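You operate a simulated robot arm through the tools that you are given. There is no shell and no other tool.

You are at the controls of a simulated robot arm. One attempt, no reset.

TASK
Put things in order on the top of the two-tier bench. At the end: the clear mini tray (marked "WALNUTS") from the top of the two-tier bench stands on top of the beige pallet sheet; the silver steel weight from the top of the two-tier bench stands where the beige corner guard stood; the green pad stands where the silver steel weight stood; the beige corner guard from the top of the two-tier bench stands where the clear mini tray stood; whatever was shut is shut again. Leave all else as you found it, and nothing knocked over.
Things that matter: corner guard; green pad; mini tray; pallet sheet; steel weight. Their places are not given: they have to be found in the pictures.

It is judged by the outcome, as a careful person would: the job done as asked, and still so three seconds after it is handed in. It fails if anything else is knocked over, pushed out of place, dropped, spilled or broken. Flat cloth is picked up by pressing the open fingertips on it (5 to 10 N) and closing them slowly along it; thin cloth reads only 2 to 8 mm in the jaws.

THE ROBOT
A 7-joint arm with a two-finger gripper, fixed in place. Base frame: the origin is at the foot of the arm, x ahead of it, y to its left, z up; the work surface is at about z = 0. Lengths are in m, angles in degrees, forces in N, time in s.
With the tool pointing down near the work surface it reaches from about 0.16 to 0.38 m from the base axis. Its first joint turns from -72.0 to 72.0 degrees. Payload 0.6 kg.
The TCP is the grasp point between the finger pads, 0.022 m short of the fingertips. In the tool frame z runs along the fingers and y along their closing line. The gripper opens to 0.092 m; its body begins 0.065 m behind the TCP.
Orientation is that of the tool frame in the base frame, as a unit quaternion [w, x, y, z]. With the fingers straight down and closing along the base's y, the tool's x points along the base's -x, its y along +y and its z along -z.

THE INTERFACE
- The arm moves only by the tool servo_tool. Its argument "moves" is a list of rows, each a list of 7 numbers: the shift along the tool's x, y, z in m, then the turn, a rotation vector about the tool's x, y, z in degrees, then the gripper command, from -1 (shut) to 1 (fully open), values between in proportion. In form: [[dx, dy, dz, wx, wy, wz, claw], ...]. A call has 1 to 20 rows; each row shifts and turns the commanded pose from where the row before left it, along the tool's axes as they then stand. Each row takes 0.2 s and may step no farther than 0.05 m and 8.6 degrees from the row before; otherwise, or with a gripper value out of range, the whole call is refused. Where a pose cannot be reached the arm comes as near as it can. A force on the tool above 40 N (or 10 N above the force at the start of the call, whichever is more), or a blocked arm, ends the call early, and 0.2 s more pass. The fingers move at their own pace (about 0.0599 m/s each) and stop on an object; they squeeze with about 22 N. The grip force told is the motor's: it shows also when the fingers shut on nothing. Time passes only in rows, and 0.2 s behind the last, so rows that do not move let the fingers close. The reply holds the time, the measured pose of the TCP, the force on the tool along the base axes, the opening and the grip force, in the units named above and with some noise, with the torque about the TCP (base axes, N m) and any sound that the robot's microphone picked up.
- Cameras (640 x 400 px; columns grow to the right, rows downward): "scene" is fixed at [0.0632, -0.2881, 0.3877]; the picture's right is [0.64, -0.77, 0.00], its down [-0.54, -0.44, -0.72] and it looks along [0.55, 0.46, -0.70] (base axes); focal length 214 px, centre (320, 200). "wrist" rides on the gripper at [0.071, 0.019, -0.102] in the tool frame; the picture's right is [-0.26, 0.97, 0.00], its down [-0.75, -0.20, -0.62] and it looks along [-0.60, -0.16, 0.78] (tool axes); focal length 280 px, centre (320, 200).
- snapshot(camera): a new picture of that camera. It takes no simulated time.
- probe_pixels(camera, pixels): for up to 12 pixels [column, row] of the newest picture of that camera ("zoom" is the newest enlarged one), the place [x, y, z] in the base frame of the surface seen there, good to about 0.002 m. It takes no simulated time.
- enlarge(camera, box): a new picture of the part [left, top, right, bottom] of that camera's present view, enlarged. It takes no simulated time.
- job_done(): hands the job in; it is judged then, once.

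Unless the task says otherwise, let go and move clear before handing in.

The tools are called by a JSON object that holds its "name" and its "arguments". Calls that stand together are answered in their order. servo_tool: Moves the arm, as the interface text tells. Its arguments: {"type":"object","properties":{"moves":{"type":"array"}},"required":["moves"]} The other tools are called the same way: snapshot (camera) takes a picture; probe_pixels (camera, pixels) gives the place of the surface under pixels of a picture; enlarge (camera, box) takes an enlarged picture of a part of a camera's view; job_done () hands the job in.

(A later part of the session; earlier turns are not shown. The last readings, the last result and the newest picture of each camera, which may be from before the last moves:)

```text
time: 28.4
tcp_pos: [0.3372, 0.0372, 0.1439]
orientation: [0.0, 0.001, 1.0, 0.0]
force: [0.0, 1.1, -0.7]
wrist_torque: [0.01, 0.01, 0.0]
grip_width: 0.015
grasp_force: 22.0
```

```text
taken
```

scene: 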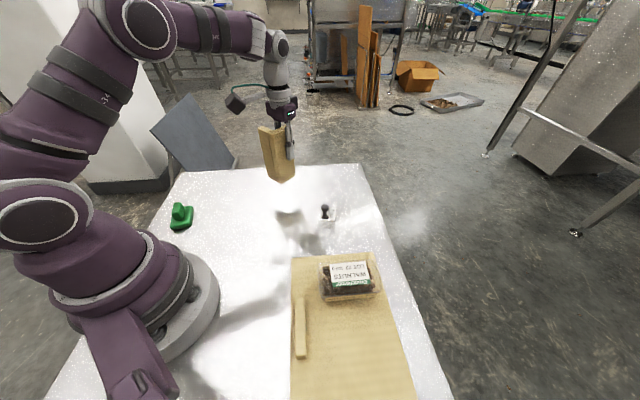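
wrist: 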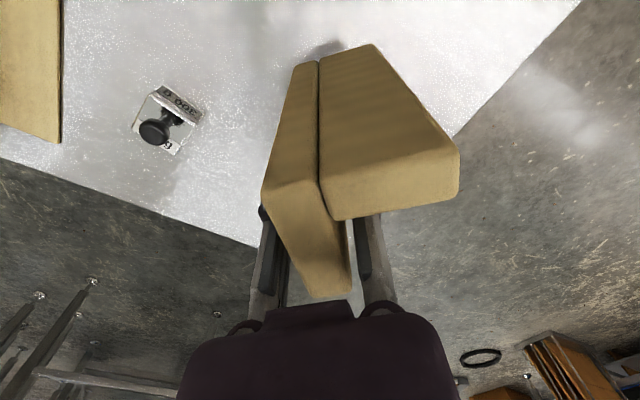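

The guard is above the tray's old place. Lowering to just above the table (TCP z ≈0.087).

{"name": "servo_tool", "arguments": {"moves": [[0, 0.0, 0.02, 0, 0, 0, -0.9], [0, 0, 0.02, 0, 0, 0, -0.9], [0, 0, 0.012, 0, 0, 0, -0.9], [0, 0, 0.005, 0, 0, 0, -0.9], [0, 0, 0, 0, 0, 0, -0.9]]}}

{"name": "servo_tool", "arguments": {"moves": [[0, 0, 0.0015, 0, 0, 0, -0.9], [0, 0, 0, 0, 0, 0, -0.9]]}}

```text
time: 29.6
tcp_pos: [0.3382, 0.0374, 0.0867]
orientation: [0.0, 0.0, 1.0, 0.001]
force: [0.0, -0.1, 0.0]
wrist_torque: [0.03, -0.03, 0.02]
grip_width: 0.0151
grasp_force: 21.9
```

```text
time: 30.2
tcp_pos: [0.3377, 0.0359, 0.0852]
orientation: [0.0, 0.0, 1.0, 0.001]
force: [-0.1, -0.4, -0.3]
wrist_torque: [-0.02, -0.03, -0.01]
grip_width: 0.0149
grasp_force: 22.1
```

No contact yet at z 0.0852. Lowering by 1 mm steps.

{"name": "servo_tool", "arguments": {"moves": [[0, 0, 0.001, 0, 0, 0, -0.9], [0, 0, 0, 0, 0, 0, -0.9]]}}

{"name": "servo_tool", "arguments": {"moves": [[0, 0, 0.0008, 0, 0, 0, -0.9], [0, 0, 0, 0, 0, 0, -0.9]]}}

```text
time: 30.8
tcp_pos: [0.3366, 0.0376, 0.0838]
orientation: [0.0, 0.001, 1.0, 0.001]
force: [0.7, 0.0, 1.0]
wrist_torque: [0.02, -0.01, 0.03]
grip_width: 0.0149
grasp_force: 22.0
```

```text
time: 31.4
tcp_pos: [0.3364, 0.0378, 0.0838]
orientation: [0.0, 0.0, 1.0, 0.001]
force: [-3.6, -1.8, 11.2]
wrist_torque: [-0.03, 0.4, 0.05]
grip_width: 0.0152
grasp_force: 21.9
```

Contact felt (11 N). I'll ease back 0.6 mm, open slowly and look before rising.

{"name": "servo_tool", "arguments": {"moves": [[0, 0, -0.0006, 0, 0, 0, -0.9], [0, 0, 0, 0, 0, 0, -0.6], [0, 0, 0, 0, 0, 0, -0.5], [0, 0, 0, 0, 0, 0, -0.3], [0, 0, 0, 0, 0, 0, 0.0], [0, 0, 0, 0, 0, 0, 0.5], [0, 0, 0, 0, 0, 0, 1], [0, 0, 0, 0, 0, 0, 1]]}}

{"name": "snapshot", "arguments": {"camera": "wrist"}}

{"name": "enlarge", "arguments": {"camera": "scene", "box": [210, 90, 370, 240]}}

```text
time: 33.2
tcp_pos: [0.337, 0.0354, 0.0837]
orientation: [0.0, 0.0, 1.0, 0.0]
force: [-0.5, -0.1, 0.5]
wrist_torque: [-0.03, 0.03, 0.01]
grip_width: 0.092
grasp_force: 0.1
```

```text
taken
```

wrist: 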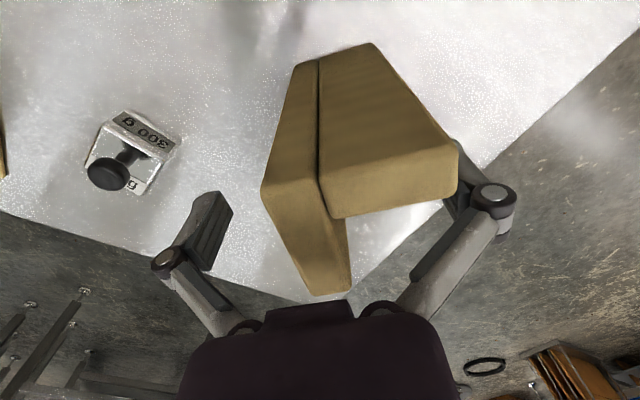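

```text
2.67 times, centred on (290, 165) of scene
```

zoom: 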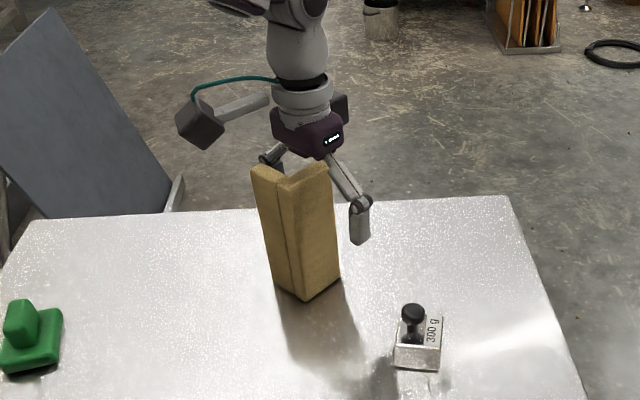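

The guard stands upright at the tray's old place. I'll rise straight up, then move over toward the weight for a closer look.

{"name": "servo_tool", "arguments": {"moves": [[0, 0, -0.02, 0, 0, 0, 1], [0, 0, -0.03, 0, 0, 0, 1], [0, 0, -0.04, 0, 0, 0, 1], [0, 0, -0.035, 0, 0, 0, 1], [0.01, -0.04, 0, 0, 0, 0, 1], [0.01, -0.04, 0, 0, 0, 0, 1], [0.01, -0.04, 0, 0, 0, -6.6, 1], [0.0, 0, 0, 0, 0, -6.6, 1], [0, 0, 0, 0, 0, -6.6, 1], [0, 0, 0, 0, 0, -6.6, 1], [0, 0, 0, 0, 0, -6.6, 1], [0, 0, 0, 0, 0, 0, 1]]}}

{"name": "snapshot", "arguments": {"camera": "wrist"}}

{"name": "snapshot", "arguments": {"camera": "scene"}}

```text
time: 35.8
tcp_pos: [0.306, -0.0831, 0.2079]
orientation: [-0.001, -0.285, 0.959, 0.0]
force: [0.5, 0.3, 0.2]
wrist_torque: [0.0, -0.01, 0.01]
grip_width: 0.092
grasp_force: 0.0
```

```text
taken
```

wrist: 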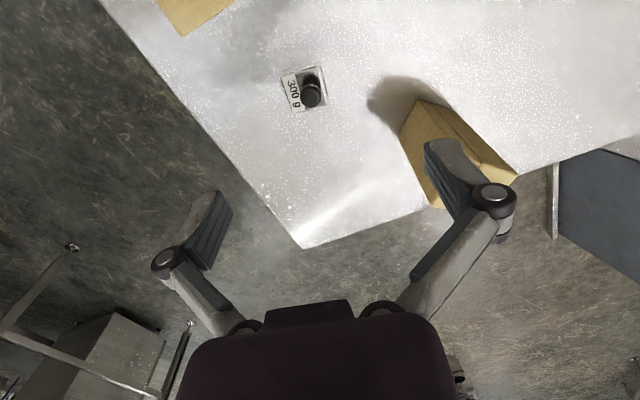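

```text
taken
```

scene: 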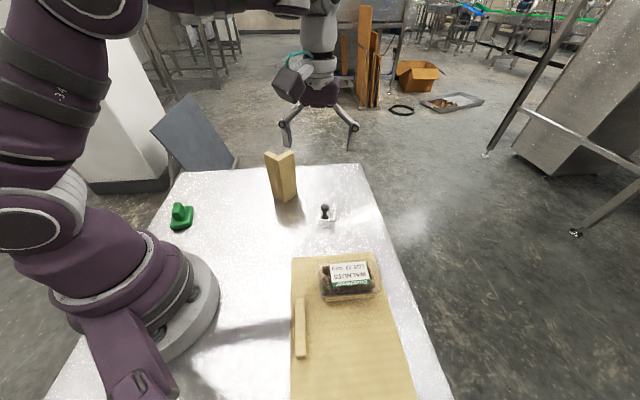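

The weight shows at wrist (303,88), the guard stands at scene (281,177). I'll enlarge the weight in the wrist view and probe; and also check the guard's final position.

{"name": "enlarge", "arguments": {"camera": "wrist", "box": [270, 55, 340, 120]}}

{"name": "probe_pixels", "arguments": {"camera": "wrist", "pixels": [[284, 77], [317, 67], [327, 97], [291, 108], [310, 95]]}}

{"name": "probe_pixels", "arguments": {"camera": "scene", "pixels": [[265, 156], [277, 167], [293, 155], [278, 202], [296, 194], [271, 192]]}}

```text
6.15 times, centred on (305, 88) of wrist
```

zoom: 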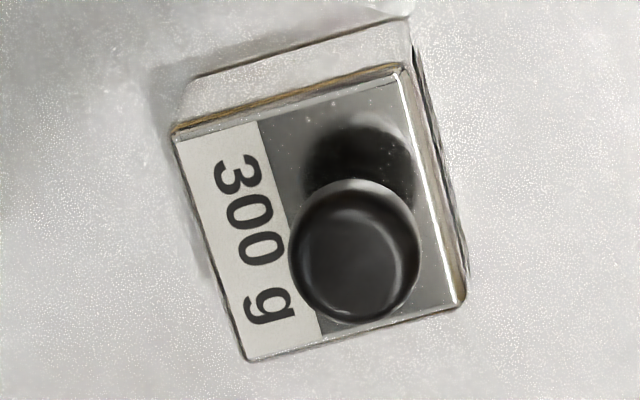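

```text
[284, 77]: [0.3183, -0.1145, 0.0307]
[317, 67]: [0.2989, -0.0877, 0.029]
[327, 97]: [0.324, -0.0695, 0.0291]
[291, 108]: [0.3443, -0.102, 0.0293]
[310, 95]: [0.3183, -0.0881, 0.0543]
```

```text
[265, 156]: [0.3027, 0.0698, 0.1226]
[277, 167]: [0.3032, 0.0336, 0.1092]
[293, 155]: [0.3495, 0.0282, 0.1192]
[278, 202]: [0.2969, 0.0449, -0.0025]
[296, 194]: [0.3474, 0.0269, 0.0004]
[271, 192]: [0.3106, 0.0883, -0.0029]
```

{"name": "probe_pixels", "arguments": {"camera": "zoom", "pixels": [[182, 138], [400, 78], [455, 300], [250, 352], [355, 255], [295, 255], [415, 245], [350, 190], [350, 318], [290, 120], [200, 230], [430, 180]]}}

```text
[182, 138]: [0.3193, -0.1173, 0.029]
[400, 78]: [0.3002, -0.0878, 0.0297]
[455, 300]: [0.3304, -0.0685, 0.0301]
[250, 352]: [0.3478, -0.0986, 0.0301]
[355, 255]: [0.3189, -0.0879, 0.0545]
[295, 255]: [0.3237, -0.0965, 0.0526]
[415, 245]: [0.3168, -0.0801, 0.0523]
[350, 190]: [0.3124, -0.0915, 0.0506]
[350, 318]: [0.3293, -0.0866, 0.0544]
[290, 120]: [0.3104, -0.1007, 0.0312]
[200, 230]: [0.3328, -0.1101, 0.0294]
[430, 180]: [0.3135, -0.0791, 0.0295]
```

The weight's block: centre (0.3244,-0.0931), 0.0355 square, side direction ≈123°, matching the jaws; block top 0.029, knob top 0.0545. I'll centre over it and descend to z≈0.027.

{"name": "servo_tool", "arguments": {"moves": [[-0.00995, -0.01843, 0, 0, 0, 0, 1], [0, 0, 0.04, 0, 0, 0, 1], [0, 0, 0.04, 0, 0, 0, 1], [0, 0, 0.04, 0, 0, 0, 1], [0, 0, 0, 0, 0, 0, 1]]}}

{"name": "snapshot", "arguments": {"camera": "wrist"}}

{"name": "enlarge", "arguments": {"camera": "scene", "box": [250, 130, 390, 240]}}

```text
time: 37.0
tcp_pos: [0.3245, -0.095, 0.0888]
orientation: [-0.001, -0.284, 0.959, 0.001]
force: [1.4, 0.2, -0.2]
wrist_torque: [0.01, -0.01, 0.01]
grip_width: 0.0919
grasp_force: 0.0
```

```text
taken
```

wrist: 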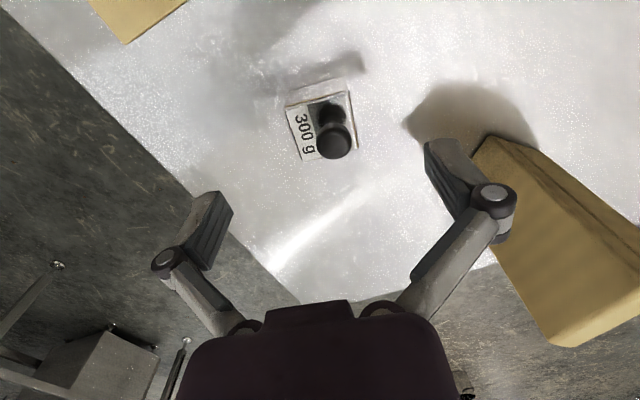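

```text
3.64 times, centred on (320, 185) of scene
```

zoom: 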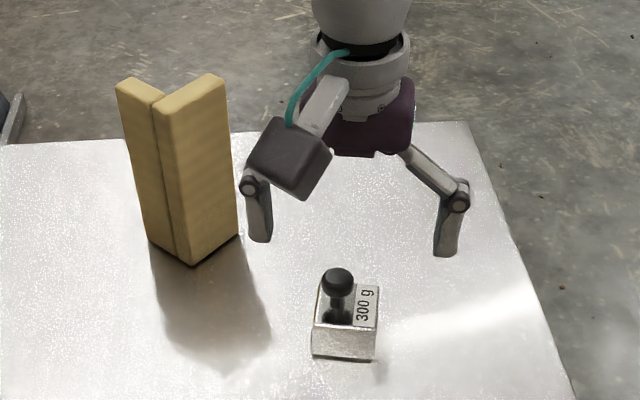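

Fingers straddle the weight and keep clear of the guard. Descending the remaining 0.062 m.

{"name": "servo_tool", "arguments": {"moves": [[0, 0.001, 0.03, 0, 0, 0, 1], [0, 0, 0.02, 0, 0, 0, 1], [0, 0, 0.012, 0, 0, 0, 1], [0, 0, 0, 0, 0, 0, 1]]}}

{"name": "snapshot", "arguments": {"camera": "wrist"}}

```text
time: 38.0
tcp_pos: [0.3246, -0.092, 0.0272]
orientation: [0.001, -0.284, 0.959, 0.001]
force: [0.0, 0.5, 0.1]
wrist_torque: [0.02, -0.03, 0.0]
grip_width: 0.0919
grasp_force: 0.2
```

```text
taken
```

wrist: 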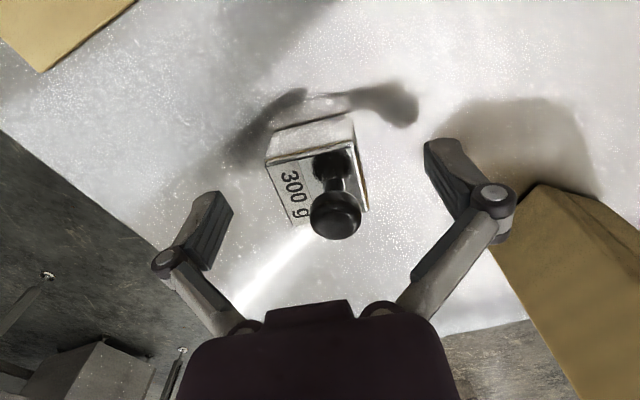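

Nothing touches yet. Closing slowly onto the 0.0355 m block.

{"name": "servo_tool", "arguments": {"moves": [[0, 0, 0, 0, 0, 0, 0.5], [0, 0, 0, 0, 0, 0, 0.1], [0, 0, 0, 0, 0, 0, -0.1], [0, 0, 0, 0, 0, 0, -0.2], [0, 0, 0, 0, 0, 0, -0.35], [0, 0, 0, 0, 0, 0, -0.6], [0, 0, 0, 0, 0, 0, -0.6]]}}

{"name": "servo_tool", "arguments": {"moves": [[0, 0, -0.004, 0, 0, 0, -0.6], [0, 0, -0.006, 0, 0, 0, -0.6], [0, 0, -0.01, 0, 0, 0, -0.6], [0, 0, -0.02, 0, 0, 0, -0.6], [0, 0, 0, 0, 0, 0, -0.6]]}}

{"name": "snapshot", "arguments": {"camera": "wrist"}}

{"name": "enlarge", "arguments": {"camera": "scene", "box": [250, 130, 390, 240]}}

```text
time: 39.6
tcp_pos: [0.3254, -0.0921, 0.0264]
orientation: [-0.002, -0.284, 0.959, 0.001]
force: [-0.4, 0.4, 2.1]
wrist_torque: [-0.02, 0.03, 0.0]
grip_width: 0.0395
grasp_force: 22.1
```

```text
time: 40.8
tcp_pos: [0.324, -0.0916, 0.0674]
orientation: [0.0, -0.284, 0.959, 0.001]
force: [0.4, -0.3, -3.7]
wrist_torque: [0.03, -0.01, 0.0]
grip_width: 0.0398
grasp_force: 21.6
```

```text
taken
```

wrist: 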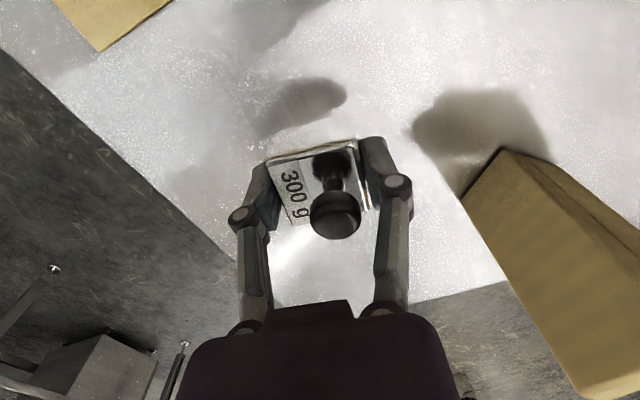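

```text
3.64 times, centred on (320, 185) of scene
```

zoom: 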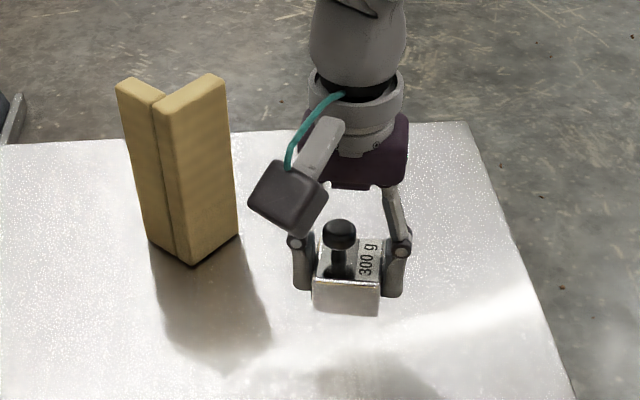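

The weight is held firmly (width 0.0398, 3.7 N load). I'll lift to z≈0.2 and carry it around the inner side of the guard to (0.236,0.2146).

{"name": "servo_tool", "arguments": {"moves": [[0, 0, -0.02, 0, 0, 0, -0.6], [0, 0, -0.03, 0, 0, 0, -0.6], [0, 0, -0.03, 0, 0, 0, -0.6], [0, 0, -0.03, 0, 0, 0, -0.6], [0, 0, -0.023, 0, 0, 0, -0.6], [0.0117, 0.02255, 0, 0, 0, 0, -0.6], [0.0117, 0.02255, 0, 0, 0, 0, -0.6], [0.0117, 0.02255, 0, 0, 0, 0, -0.6], [0.0117, 0.02255, 0, 0, 0, 0, -0.6], [-0.01557, 0.02389, 0, 0, 0, 0, -0.6], [-0.01557, 0.02389, 0, 0, 0, 0, -0.6], [-0.01557, 0.02389, 0, 0, 0, 0, -0.6], [-0.01557, 0.02389, 0, 0, 0, 0, -0.6], [-0.01557, 0.02389, 0, 0, 0, 0, -0.6], [-0.01557, 0.02389, 0, 0, 0, 0, -0.6], [-0.01557, 0.02389, 0, 0, 0, 0, -0.6], [-0.01557, 0.02389, 0, 0, 0, 0, -0.6], [-0.01557, 0.02389, 0, 0, 0, 0, -0.6], [0, 0, 0, 0, 0, 0, -0.6]]}}

{"name": "snapshot", "arguments": {"camera": "wrist"}}

{"name": "snapshot", "arguments": {"camera": "scene"}}

```text
time: 44.8
tcp_pos: [0.2372, 0.2153, 0.1982]
orientation: [0.0, -0.284, 0.959, 0.001]
force: [0.6, 0.1, -3.7]
wrist_torque: [-0.03, -0.03, 0.02]
grip_width: 0.0398
grasp_force: 22.0
```

```text
taken
```

wrist: 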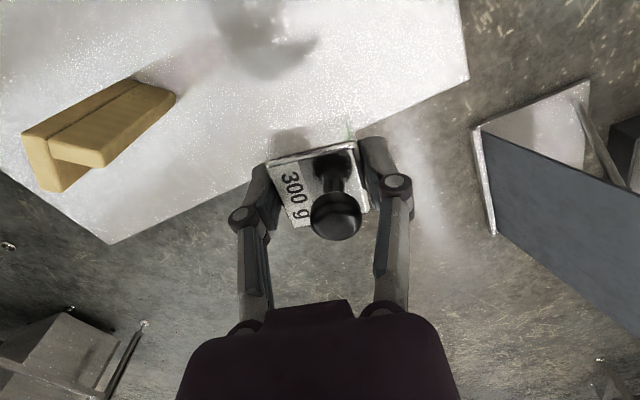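

```text
taken
```

scene: 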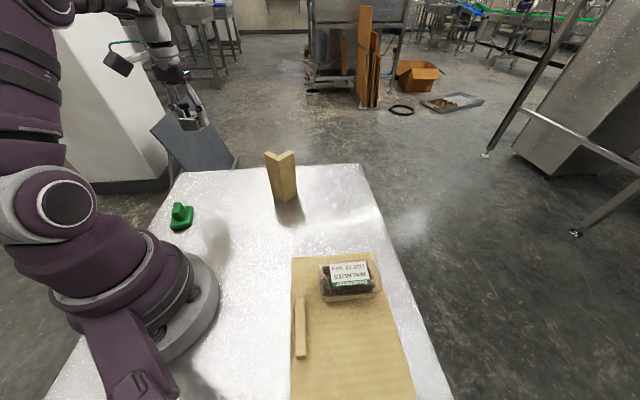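

The weight is over the guard's old place. I'll check where the bench edge runs there before lowering.

{"name": "probe_pixels", "arguments": {"camera": "scene", "pixels": [[186, 174], [200, 173], [215, 175], [180, 185], [172, 195], [165, 205], [225, 172], [240, 171], [200, 190], [215, 190]]}}

{"name": "probe_pixels", "arguments": {"camera": "wrist", "pixels": [[400, 100], [440, 85], [380, 130], [420, 50], [455, 40], [300, 120], [350, 125], [460, 75]]}}

```text
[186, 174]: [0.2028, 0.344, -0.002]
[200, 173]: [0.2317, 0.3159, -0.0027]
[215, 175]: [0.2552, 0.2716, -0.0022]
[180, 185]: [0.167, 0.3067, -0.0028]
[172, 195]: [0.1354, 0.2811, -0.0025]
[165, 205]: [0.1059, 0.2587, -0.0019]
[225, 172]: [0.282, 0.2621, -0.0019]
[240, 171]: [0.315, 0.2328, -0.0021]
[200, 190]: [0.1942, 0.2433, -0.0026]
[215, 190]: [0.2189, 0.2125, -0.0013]
```

```text
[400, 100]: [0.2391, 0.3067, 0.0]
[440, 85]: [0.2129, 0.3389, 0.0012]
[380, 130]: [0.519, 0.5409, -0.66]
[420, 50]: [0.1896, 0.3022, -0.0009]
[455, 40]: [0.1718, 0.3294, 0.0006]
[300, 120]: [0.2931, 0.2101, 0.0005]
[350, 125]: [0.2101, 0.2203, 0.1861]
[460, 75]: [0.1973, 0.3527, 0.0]
```

The bench extends well beyond, so the spot is safe. Lowering the weight to just above the surface.

{"name": "servo_tool", "arguments": {"moves": [[0, 0, 0.04, 0, 0, 0, -0.6], [0, 0, 0.04, 0, 0, 0, -0.6], [0, 0, 0.04, 0, 0, 0, -0.6], [0, 0, 0.03, 0, 0, 0, -0.6], [0, 0, 0.0165, 0, 0, 0, -0.6], [0, 0, 0, 0, 0, 0, -0.6]]}}

{"name": "servo_tool", "arguments": {"moves": [[0, 0, 0.0025, 0, 0, 0, -0.6], [0, 0, 0, 0, 0, 0, -0.6]]}}

```text
time: 46.2
tcp_pos: [0.237, 0.2127, 0.0309]
orientation: [0.0, -0.284, 0.959, 0.001]
force: [0.3, 0.2, -2.3]
wrist_torque: [0.0, 0.02, 0.0]
grip_width: 0.0398
grasp_force: 21.8
```

```text
time: 46.8
tcp_pos: [0.2359, 0.2149, 0.0298]
orientation: [0.0, -0.284, 0.959, 0.0]
force: [-0.1, 0.1, -3.5]
wrist_torque: [-0.02, 0.01, 0.0]
grip_width: 0.0396
grasp_force: 21.5
```

Still hanging (-3.5 N). Continuing in 1 mm steps.

{"name": "servo_tool", "arguments": {"moves": [[0, 0, 0.001, 0, 0, 0, -0.6], [0, 0, 0, 0, 0, 0, -0.6]]}}

{"name": "servo_tool", "arguments": {"moves": [[0, 0, 0.0008, 0, 0, 0, -0.6], [0, 0, 0, 0, 0, 0, -0.6]]}}

```text
time: 47.4
tcp_pos: [0.2368, 0.2152, 0.029]
orientation: [0.0, -0.284, 0.959, 0.001]
force: [0.5, -0.7, -3.3]
wrist_torque: [0.03, 0.03, -0.04]
grip_width: 0.0395
grasp_force: 21.7
```

```text
time: 48.0
tcp_pos: [0.2361, 0.2138, 0.0289]
orientation: [0.0, -0.285, 0.959, 0.001]
force: [-0.3, 0.2, -2.5]
wrist_torque: [-0.01, -0.02, 0.03]
grip_width: 0.0396
grasp_force: 22.2
```

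{"name": "servo_tool", "arguments": {"moves": [[0, 0, 0.0008, 0, 0, 0, -0.6], [0, 0, 0, 0, 0, 0, -0.6]]}}

{"name": "servo_tool", "arguments": {"moves": [[0, 0, 0.0007, 0, 0, 0, -0.6], [0, 0, 0, 0, 0, 0, -0.6]]}}

```text
time: 48.6
tcp_pos: [0.2372, 0.2133, 0.0283]
orientation: [0.0, -0.284, 0.959, 0.001]
force: [-0.5, 0.3, -2.8]
wrist_torque: [-0.02, 0.04, 0.03]
grip_width: 0.0397
grasp_force: 22.3
```

```text
time: 49.2
tcp_pos: [0.236, 0.2136, 0.0264]
orientation: [0.0, -0.284, 0.959, 0.001]
force: [-0.9, 0.8, -3.0]
wrist_torque: [0.0, 0.0, 0.03]
grip_width: 0.0398
grasp_force: 21.3
```

Still hanging at about z 0.027. One more small step each, watching for contact.

{"name": "servo_tool", "arguments": {"moves": [[0, 0, 0.0007, 0, 0, 0, -0.6], [0, 0, 0, 0, 0, 0, -0.6]]}}

{"name": "enlarge", "arguments": {"camera": "scene", "box": [180, 150, 250, 210]}}

```text
time: 49.8
tcp_pos: [0.2371, 0.2136, 0.0282]
orientation: [0.001, -0.284, 0.959, 0.001]
force: [-3.7, -4.4, 14.6]
wrist_torque: [0.05, -0.17, -0.03]
grip_width: 0.0398
grasp_force: 21.9
```

```text
6.67 times, centred on (215, 180) of scene
```

zoom: 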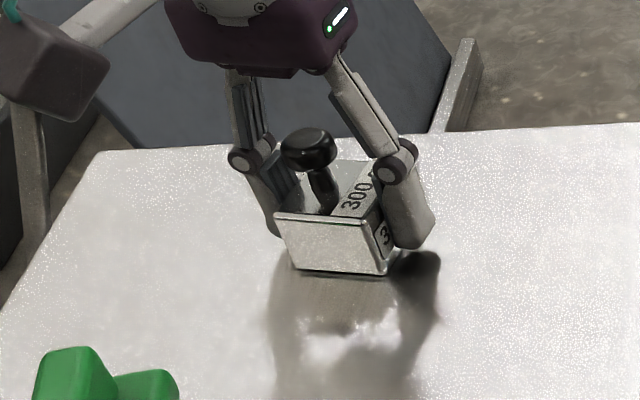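

Contact (14.6 N): the weight stands. Easing, opening slowly, then looking.

{"name": "servo_tool", "arguments": {"moves": [[0, 0, -0.0006, 0, 0, 0, -0.6], [0, 0, 0, 0, 0, 0, -0.1], [0, 0, 0, 0, 0, 0, 0.1], [0, 0, 0, 0, 0, 0, 0.5], [0, 0, 0, 0, 0, 0, 1], [0, 0, 0, 0, 0, 0, 1]]}}

{"name": "servo_tool", "arguments": {"moves": [[0, 0, -0.02, 0, 0, 0, 1], [0, 0, -0.03, 0, 0, 0, 1], [0, 0, -0.04, 0, 0, 0, 1], [0, 0, -0.04, 0, 0, 0, 1], [0, 0, -0.04, 0, 0, 0, 1], [0, 0, 0, 0, 0, 0, 1]]}}

{"name": "snapshot", "arguments": {"camera": "wrist"}}

{"name": "snapshot", "arguments": {"camera": "scene"}}

```text
time: 51.2
tcp_pos: [0.238, 0.2139, 0.0265]
orientation: [0.0, -0.284, 0.959, 0.001]
force: [0.4, 0.2, -0.5]
wrist_torque: [0.0, 0.02, 0.03]
grip_width: 0.0919
grasp_force: 0.0
```

```text
time: 52.6
tcp_pos: [0.2346, 0.2146, 0.2]
orientation: [-0.001, -0.284, 0.959, 0.0]
force: [0.6, 0.3, -0.7]
wrist_torque: [0.04, 0.01, 0.03]
grip_width: 0.092
grasp_force: 0.0
```

```text
taken
```

wrist: 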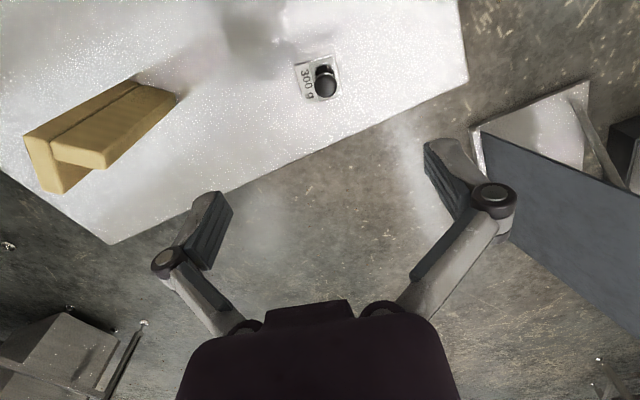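

```text
taken
```

scene: 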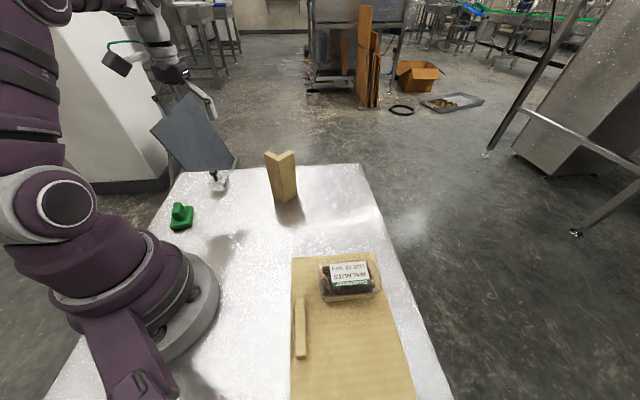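

The weight stands upright where the guard stood (scene (218,182)). Next the green pad: I'll move over it, turning the jaws to about 145° to match its grip block's short side.

{"name": "servo_tool", "arguments": {"moves": [[0.02536, 0.00612, 0, 0, 0, 0, 1], [0.02536, 0.00612, 0, 0, 0, 0, 1], [0.02536, 0.00612, 0, 0, 0, 0, 1], [0.02536, 0.00612, 0, 0, 0, 0, 1], [0.02536, 0.00612, 0, 0, 0, 0, 1], [0, 0, 0, 0, 0, -7.3, 1], [0, 0, 0, 0, 0, -7.3, 1], [0, 0, 0, 0, 0, -7.3, 1], [0, 0, 0, 0, 0, 0, 1]]}}

{"name": "snapshot", "arguments": {"camera": "wrist"}}

{"name": "snapshot", "arguments": {"camera": "scene"}}

```text
time: 54.6
tcp_pos: [0.114, 0.1712, 0.198]
orientation: [0.001, -0.462, 0.887, 0.002]
force: [0.3, 1.1, -0.4]
wrist_torque: [0.02, 0.02, -0.01]
grip_width: 0.0921
grasp_force: 0.1
```

```text
taken
```

wrist: 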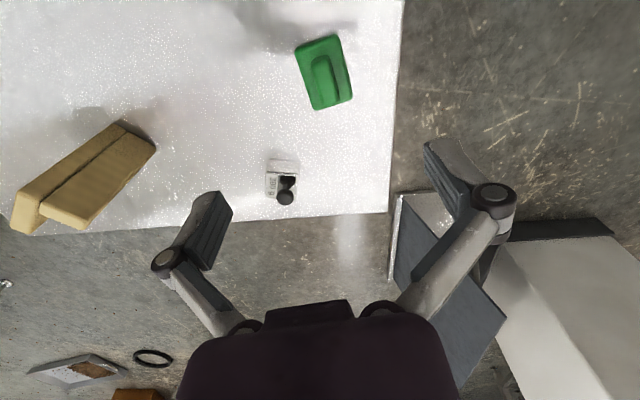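

```text
taken
```

scene: 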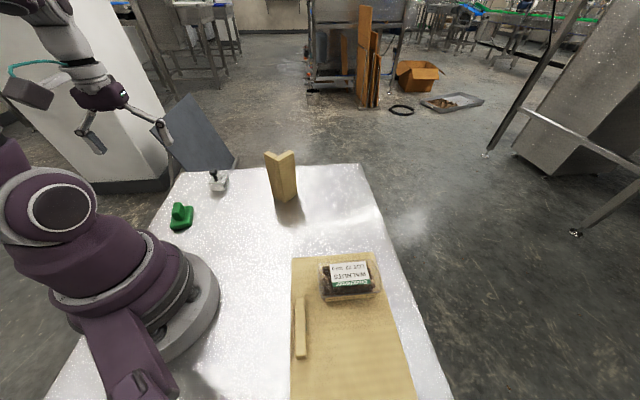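

{"name": "enlarge", "arguments": {"camera": "wrist", "box": [280, 20, 370, 125]}}

{"name": "enlarge", "arguments": {"camera": "scene", "box": [190, 150, 260, 210]}}

```text
3.81 times, centred on (325, 72) of wrist
```

zoom: 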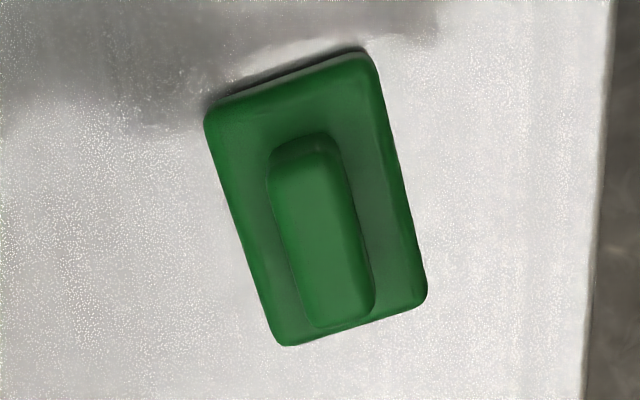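

```text
6.67 times, centred on (225, 180) of scene
```

zoom: 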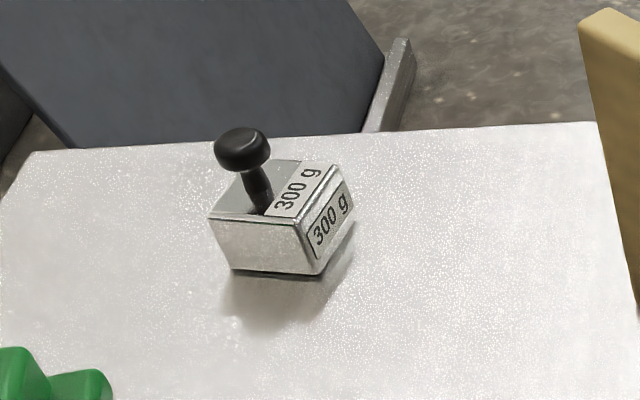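

The weight stands flat. Re-enlarging the pad in the wrist view to probe it.

{"name": "enlarge", "arguments": {"camera": "wrist", "box": [280, 20, 370, 125]}}

{"name": "probe_pixels", "arguments": {"camera": "zoom", "pixels": [[212, 110], [372, 60], [424, 298], [285, 340], [275, 170], [320, 150], [335, 160], [300, 310], [368, 295], [315, 200], [330, 270], [240, 200]]}}

```text
3.81 times, centred on (325, 72) of wrist
```

zoom: 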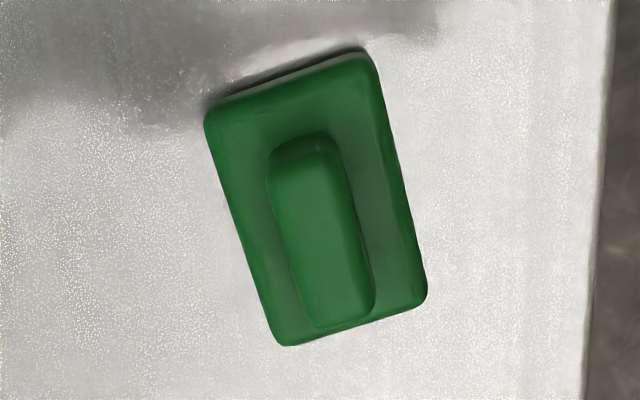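

```text
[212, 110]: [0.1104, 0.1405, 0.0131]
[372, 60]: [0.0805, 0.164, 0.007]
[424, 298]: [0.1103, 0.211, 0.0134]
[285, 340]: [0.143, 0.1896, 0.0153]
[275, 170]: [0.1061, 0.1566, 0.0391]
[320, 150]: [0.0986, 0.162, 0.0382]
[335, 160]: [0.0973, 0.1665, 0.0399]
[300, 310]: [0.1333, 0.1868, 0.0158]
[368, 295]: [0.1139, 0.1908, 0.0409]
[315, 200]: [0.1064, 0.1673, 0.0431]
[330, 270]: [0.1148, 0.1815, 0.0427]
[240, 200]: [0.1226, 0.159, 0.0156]
```

The pad: slab centre ≈(0.111,0.176), grip block centre ≈(0.112,0.174), top z≈0.041–0.043, long axis ≈57°. I'll fine-align and descend partway, then check for clearance with the arm's own base.

{"name": "servo_tool", "arguments": {"moves": [[-0.00115, 0.0032, 0, 0, 0, -2, 1], [0, 0, 0.03, 0, 0, 0, 1], [0, 0, 0.03, 0, 0, 0, 1], [0, 0, 0.03, 0, 0, 0, 1], [0, 0, 0, 0, 0, 0, 1]]}}

{"name": "snapshot", "arguments": {"camera": "wrist"}}

{"name": "snapshot", "arguments": {"camera": "scene"}}

```text
time: 55.8
tcp_pos: [0.1142, 0.1727, 0.1085]
orientation: [0.0, -0.477, 0.879, 0.001]
force: [-0.5, -0.1, -0.4]
wrist_torque: [0.0, 0.04, -0.06]
grip_width: 0.0923
grasp_force: 0.1
```

```text
taken
```

wrist: 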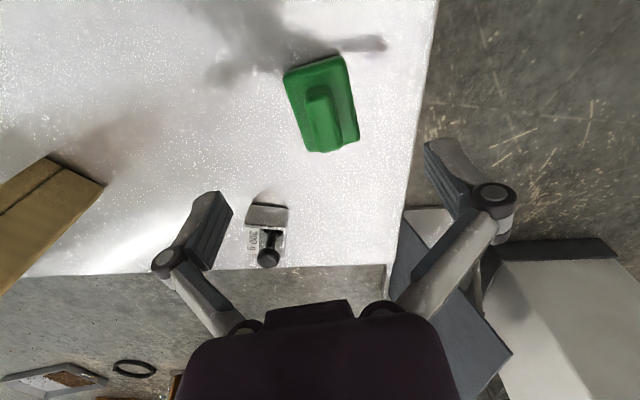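

```text
taken
```

scene: 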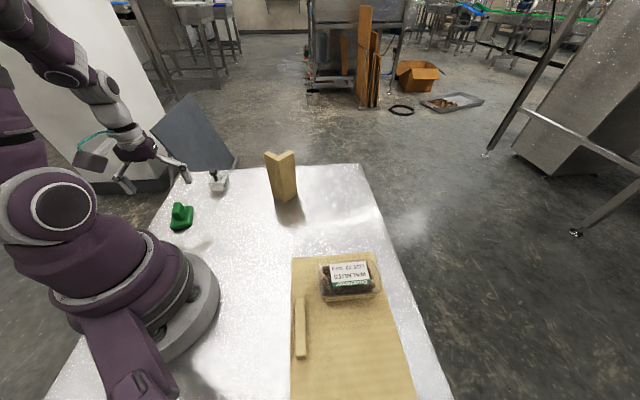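

The way down is clear. I'll re-measure the pad's grip block from this closer view.

{"name": "enlarge", "arguments": {"camera": "wrist", "box": [275, 45, 371, 160]}}

```text
3.48 times, centred on (323, 102) of wrist
```

zoom: 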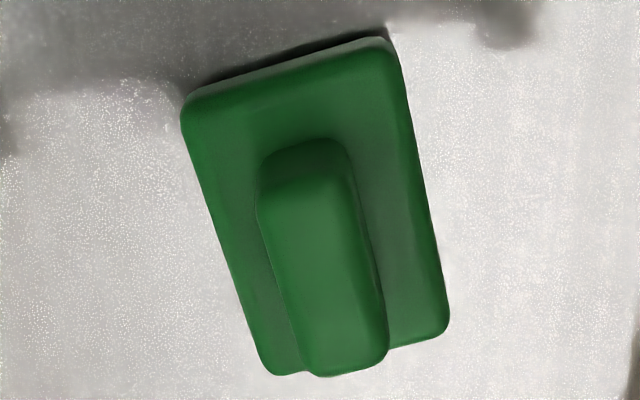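

{"name": "probe_pixels", "arguments": {"camera": "zoom", "pixels": [[190, 110], [390, 60], [442, 320], [265, 362], [266, 210], [348, 190], [308, 365], [380, 350], [310, 200], [345, 350], [285, 280], [365, 270]]}}

```text
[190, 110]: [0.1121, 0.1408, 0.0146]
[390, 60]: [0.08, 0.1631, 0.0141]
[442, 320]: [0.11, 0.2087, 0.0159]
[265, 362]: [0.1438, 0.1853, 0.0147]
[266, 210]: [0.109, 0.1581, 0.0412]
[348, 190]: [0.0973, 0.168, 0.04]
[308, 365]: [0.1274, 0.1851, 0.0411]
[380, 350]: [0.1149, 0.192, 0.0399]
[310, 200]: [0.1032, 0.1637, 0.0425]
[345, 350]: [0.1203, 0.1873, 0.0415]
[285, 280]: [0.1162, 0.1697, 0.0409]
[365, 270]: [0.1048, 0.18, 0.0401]
```

The grip block is 0.0153 wide, centre (0.112,0.175), long axis 55°, top ≈0.042. I'll trim alignment and descend to z≈0.041.

{"name": "servo_tool", "arguments": {"moves": [[-0.001, 0.0015, 0.02, 0, 0, 1.7, 1], [0, 0, 0.025, 0, 0, 0, 1], [0, 0, 0.015, 0, 0, 0, 1], [0, 0, 0.0075, 0, 0, 0, 1], [0, 0, 0, 0, 0, 0, 1]]}}

{"name": "snapshot", "arguments": {"camera": "wrist"}}

{"name": "enlarge", "arguments": {"camera": "scene", "box": [80, 120, 260, 260]}}

```text
time: 57.0
tcp_pos: [0.1111, 0.1763, 0.0404]
orientation: [0.001, -0.463, 0.886, 0.001]
force: [0.5, -0.1, 0.0]
wrist_torque: [0.01, -0.03, 0.0]
grip_width: 0.092
grasp_force: 0.0
```

```text
taken
```

wrist: 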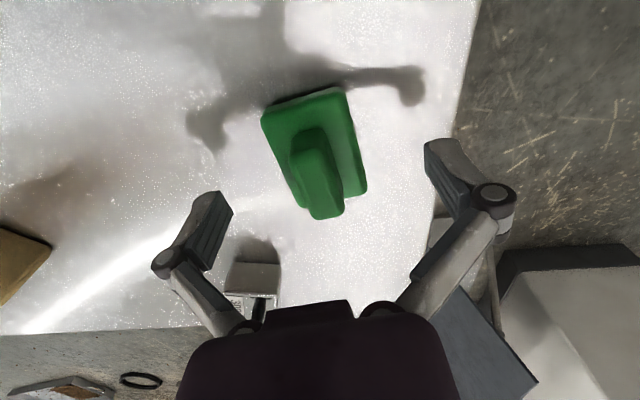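

```text
2.86 times, centred on (170, 190) of scene
```

zoom: 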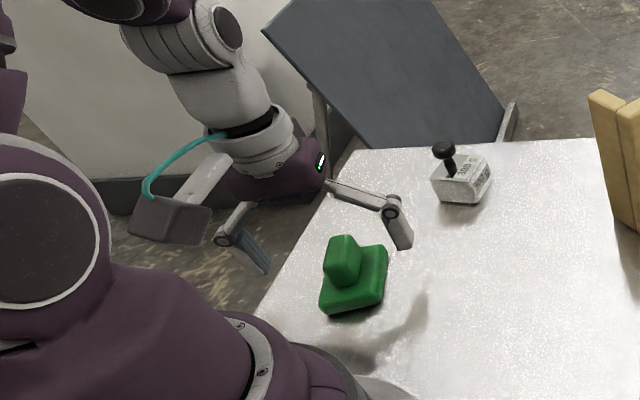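

The grip block lies centred between the fingers. Closing slowly (expected width ≈0.015).

{"name": "servo_tool", "arguments": {"moves": [[0, 0, 0, 0, 0, 0, 0.5], [0, 0, 0, 0, 0, 0, 0.1], [0, 0, 0, 0, 0, 0, -0.2], [0, 0, 0, 0, 0, 0, -0.4], [0, 0, 0, 0, 0, 0, -0.5], [0, 0, 0, 0, 0, 0, -0.6], [0, 0, 0, 0, 0, 0, -0.7], [0, 0, 0, 0, 0, 0, -0.85], [0, 0, 0, 0, 0, 0, -0.9], [0, 0, 0, 0, 0, 0, -0.9]]}}

{"name": "servo_tool", "arguments": {"moves": [[0, 0, -0.004, 0, 0, 0, -0.9], [0, 0, -0.006, 0, 0, 0, -0.9], [0, 0, -0.01, 0, 0, 0, -0.9], [0, 0, -0.02, 0, 0, 0, -0.9], [0, 0, 0, 0, 0, 0, -0.9]]}}

{"name": "snapshot", "arguments": {"camera": "wrist"}}

{"name": "enlarge", "arguments": {"camera": "scene", "box": [80, 120, 260, 260]}}

```text
time: 59.2
tcp_pos: [0.1104, 0.1761, 0.0414]
orientation: [0.001, -0.464, 0.886, 0.002]
force: [0.4, -0.8, 2.3]
wrist_torque: [-0.02, -0.01, 0.01]
grip_width: 0.0169
grasp_force: 21.6
```

```text
time: 60.4
tcp_pos: [0.1109, 0.1739, 0.0801]
orientation: [0.002, -0.463, 0.886, 0.001]
force: [0.6, 0.6, -0.7]
wrist_torque: [0.02, 0.02, 0.0]
grip_width: 0.0167
grasp_force: 21.9
```

```text
taken
```

wrist: 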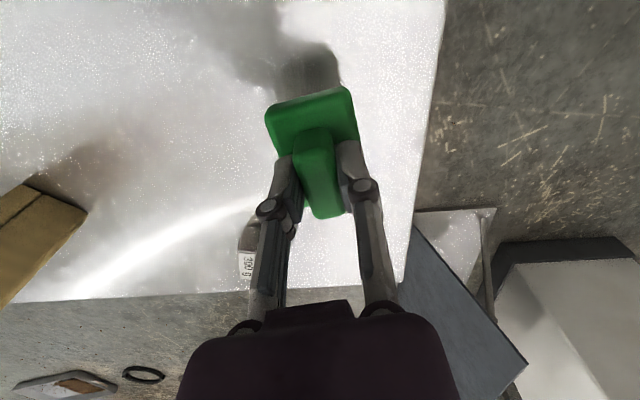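

```text
2.86 times, centred on (170, 190) of scene
```

zoom: 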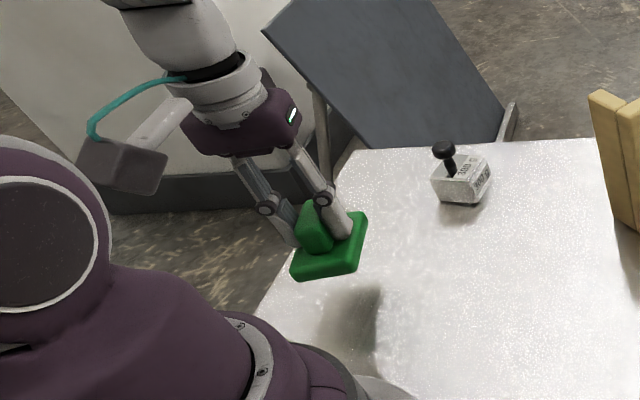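

The pad is held (width 0.0167). I'll lift to z≈0.21 and carry it by the inner side (via (0.205,0)), turning to 123° on the way.

{"name": "servo_tool", "arguments": {"moves": [[0, 0, -0.03, 0, 0, 0, -0.9], [0, 0, -0.03, 0, 0, 0, -0.9], [0, 0, -0.03, 0, 0, 0, -0.9], [0, 0, -0.03, 0, 0, 0, -0.9], [0, 0, -0.01, 0, 0, 0, -0.9], [0.01279, -0.02534, 0, 0, 0, 0, -0.9], [0.01279, -0.02534, 0, 0, 0, 0, -0.9], [0.01279, -0.02534, 0, 0, 0, 0, -0.9], [0.01279, -0.02534, 0, 0, 0, 0, -0.9], [0.01279, -0.02534, 0, 0, 0, 0, -0.9], [0.01279, -0.02534, 0, 0, 0, 0, -0.9], [0.01279, -0.02534, 0, 0, 0, 0, -0.9], [0, 0, 0, 0, 0, 7.33, -0.9], [0, 0, 0, 0, 0, 7.33, -0.9], [0, 0, 0, 0, 0, 7.33, -0.9], [0, 0, 0, 0, 0, 0, -0.9]]}}

{"name": "snapshot", "arguments": {"camera": "wrist"}}

{"name": "snapshot", "arguments": {"camera": "scene"}}

```text
time: 63.8
tcp_pos: [0.2059, -0.0, 0.2091]
orientation: [0.0, -0.285, 0.958, 0.001]
force: [-0.2, 0.0, -0.7]
wrist_torque: [-0.01, -0.02, -0.03]
grip_width: 0.0168
grasp_force: 22.2
```

```text
taken
```

wrist: 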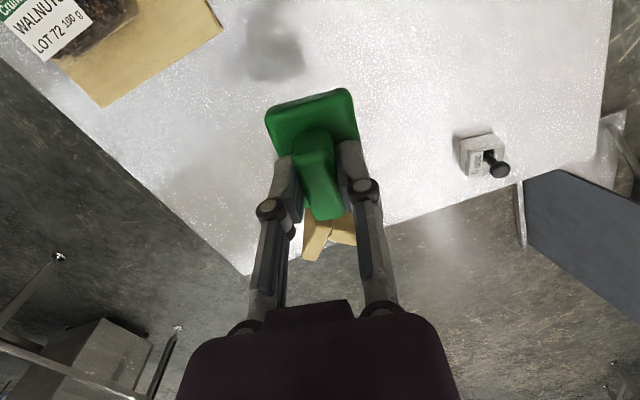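

```text
taken
```

scene: 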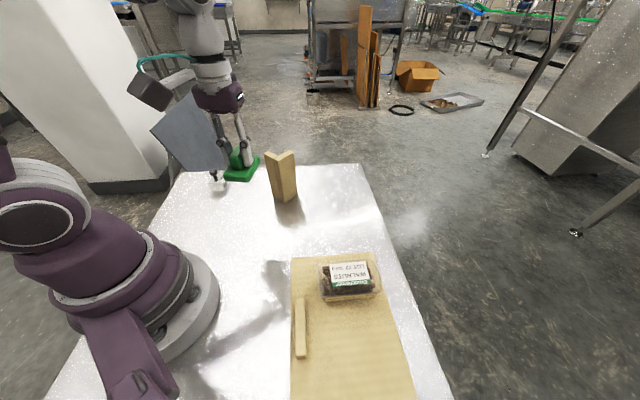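

Safe so far, the pad is level in hand at (0.206,0). Carrying it on to (0.324,-0.0935).

{"name": "servo_tool", "arguments": {"moves": [[-0.00815, -0.02387, 0, 0, 0, 0, -0.9], [-0.00815, -0.02387, 0, 0, 0, 0, -0.9], [-0.00815, -0.02387, 0, 0, 0, 0, -0.9], [-0.00815, -0.02387, 0, 0, 0, 0, -0.9], [-0.00815, -0.02387, 0, 0, 0, 0, -0.9], [-0.00815, -0.02387, 0, 0, 0, 0, -0.9], [0, 0, 0, 0, 0, 0, -0.9]]}}

{"name": "snapshot", "arguments": {"camera": "wrist"}}

{"name": "snapshot", "arguments": {"camera": "scene"}}

```text
time: 65.4
tcp_pos: [0.3244, -0.0938, 0.2089]
orientation: [0.0, -0.286, 0.958, 0.0]
force: [0.2, 0.3, -0.1]
wrist_torque: [0.01, -0.02, -0.01]
grip_width: 0.0171
grasp_force: 21.8
```

```text
taken
```

wrist: 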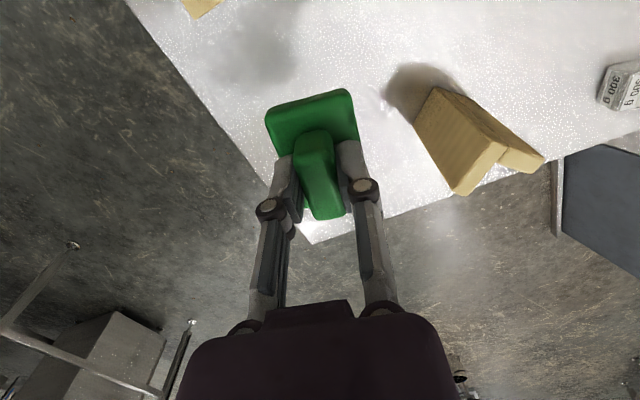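

```text
taken
```

scene: 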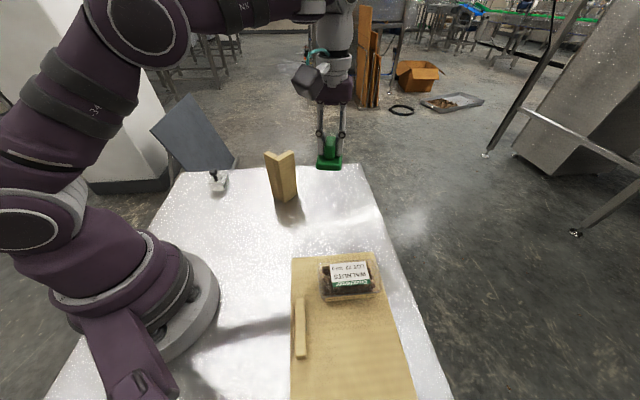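

Over the weight's old place at (0.3244,-0.0938). Lowering to just above the table.

{"name": "servo_tool", "arguments": {"moves": [[0, 0, 0.04, 0, 0, 0, -0.9], [0, 0, 0.04, 0, 0, 0, -0.9], [0, 0, 0.04, 0, 0, 0, -0.9], [0, 0, 0.03, 0, 0, 0, -0.9], [0, 0, 0.013, 0, 0, 0, -0.9], [0, 0, 0, 0, 0, 0, -0.9]]}}

{"name": "servo_tool", "arguments": {"moves": [[0, 0, 0.002, 0, 0, 0, -0.9], [0, 0, 0, 0, 0, 0, -0.9]]}}

```text
time: 66.8
tcp_pos: [0.3246, -0.092, 0.0452]
orientation: [0.0, -0.285, 0.958, 0.001]
force: [0.5, 0.4, -0.4]
wrist_torque: [-0.01, -0.02, -0.01]
grip_width: 0.0173
grasp_force: 21.5
```

```text
time: 67.4
tcp_pos: [0.3244, -0.0916, 0.0444]
orientation: [0.0, -0.286, 0.958, 0.001]
force: [-1.0, -0.2, -0.5]
wrist_torque: [-0.03, 0.0, -0.01]
grip_width: 0.0168
grasp_force: 22.3
```

Not touching yet. Continuing in 1 mm steps.

{"name": "servo_tool", "arguments": {"moves": [[0, 0, 0.001, 0, 0, 0, -0.9], [0, 0, 0, 0, 0, 0, -0.9]]}}

{"name": "servo_tool", "arguments": {"moves": [[0, 0, 0.0008, 0, 0, 0, -0.9], [0, 0, 0, 0, 0, 0, -0.9]]}}

```text
time: 68.0
tcp_pos: [0.3252, -0.0924, 0.0442]
orientation: [-0.001, -0.285, 0.958, 0.001]
force: [0.4, -1.1, -0.6]
wrist_torque: [-0.03, 0.02, -0.02]
grip_width: 0.0168
grasp_force: 22.0
```

```text
time: 68.6
tcp_pos: [0.3258, -0.0923, 0.043]
orientation: [0.0, -0.286, 0.958, 0.001]
force: [-0.4, 0.8, -0.6]
wrist_torque: [-0.05, 0.0, -0.01]
grip_width: 0.0171
grasp_force: 22.4
```

{"name": "servo_tool", "arguments": {"moves": [[0, 0, 0.0008, 0, 0, 0, -0.9], [0, 0, 0, 0, 0, 0, -0.9]]}}

{"name": "servo_tool", "arguments": {"moves": [[0, 0, 0.0007, 0, 0, 0, -0.9], [0, 0, 0, 0, 0, 0, -0.9]]}}

```text
time: 69.2
tcp_pos: [0.3242, -0.092, 0.0428]
orientation: [-0.001, -0.286, 0.958, 0.0]
force: [-0.2, -1.0, -1.1]
wrist_torque: [0.0, 0.01, -0.05]
grip_width: 0.0169
grasp_force: 22.0
```

```text
time: 69.8
tcp_pos: [0.3254, -0.0927, 0.04]
orientation: [-0.001, -0.286, 0.958, 0.001]
force: [0.2, 0.4, 0.6]
wrist_torque: [0.0, 0.0, -0.01]
grip_width: 0.0171
grasp_force: 21.6
```

Force nearly zero now, so the pad is about to touch. One more small step.

{"name": "servo_tool", "arguments": {"moves": [[0, 0, 0.0006, 0, 0, 0, -0.9], [0, 0, 0, 0, 0, 0, -0.9]]}}

{"name": "enlarge", "arguments": {"camera": "scene", "box": [250, 130, 390, 240]}}

```text
time: 70.4
tcp_pos: [0.324, -0.092, 0.041]
orientation: [0.0, -0.285, 0.959, 0.001]
force: [0.3, 1.0, 2.1]
wrist_torque: [0.02, -0.05, 0.01]
grip_width: 0.0172
grasp_force: 22.1
```

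```text
3.64 times, centred on (320, 185) of scene
```

zoom: 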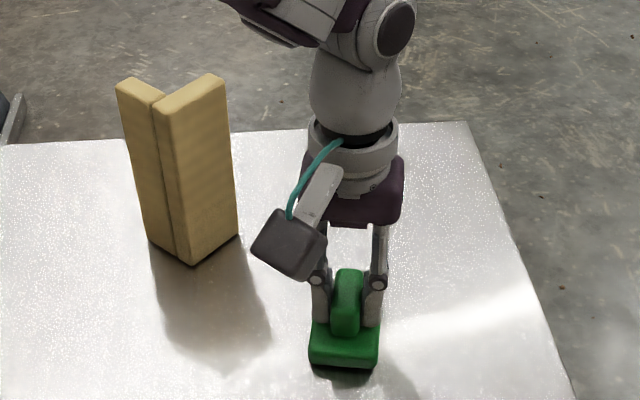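

Contact (+2 N, up from -0.6). The pad rests on the table; opening slowly and rising.

{"name": "servo_tool", "arguments": {"moves": [[0, 0, 0, 0, 0, 0, -0.6], [0, 0, 0, 0, 0, 0, -0.5], [0, 0, 0, 0, 0, 0, -0.2], [0, 0, 0, 0, 0, 0, 0.2], [0, 0, 0, 0, 0, 0, 0.6], [0, 0, 0, 0, 0, 0, 1], [0, 0, 0, 0, 0, 0, 1]]}}

{"name": "servo_tool", "arguments": {"moves": [[0, 0, -0.02, 0, 0, 0, 1], [0, 0, -0.03, 0, 0, 0, 1], [0, 0, -0.04, 0, 0, 0, 1], [0, 0, -0.04, 0, 0, 0, 1], [0, 0, -0.04, 0, 0, 0, 1], [0, 0, 0, 0, 0, 0, 1]]}}

{"name": "snapshot", "arguments": {"camera": "wrist"}}

{"name": "snapshot", "arguments": {"camera": "scene"}}

```text
time: 72.0
tcp_pos: [0.3246, -0.0917, 0.0401]
orientation: [-0.001, -0.285, 0.959, 0.001]
force: [0.1, 0.5, 0.6]
wrist_torque: [0.01, 0.02, -0.01]
grip_width: 0.0919
grasp_force: 0.0
```

```text
time: 73.4
tcp_pos: [0.3243, -0.0923, 0.2094]
orientation: [0.001, -0.286, 0.958, 0.001]
force: [0.6, 0.2, -1.3]
wrist_torque: [-0.02, 0.02, 0.0]
grip_width: 0.0918
grasp_force: 0.1
```

```text
taken
```

wrist: 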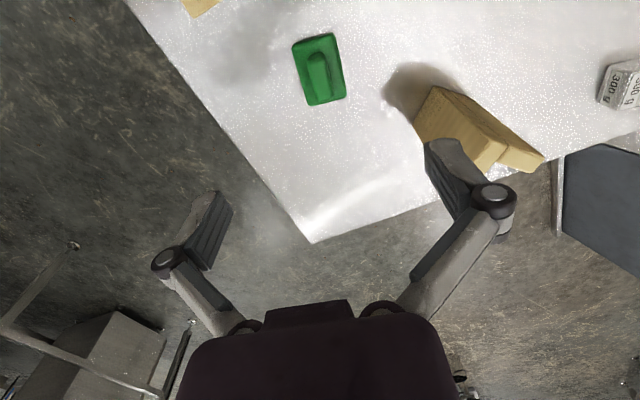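

```text
taken
```

scene: 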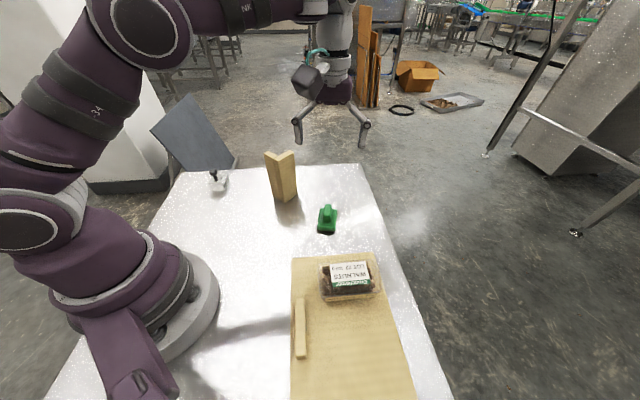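

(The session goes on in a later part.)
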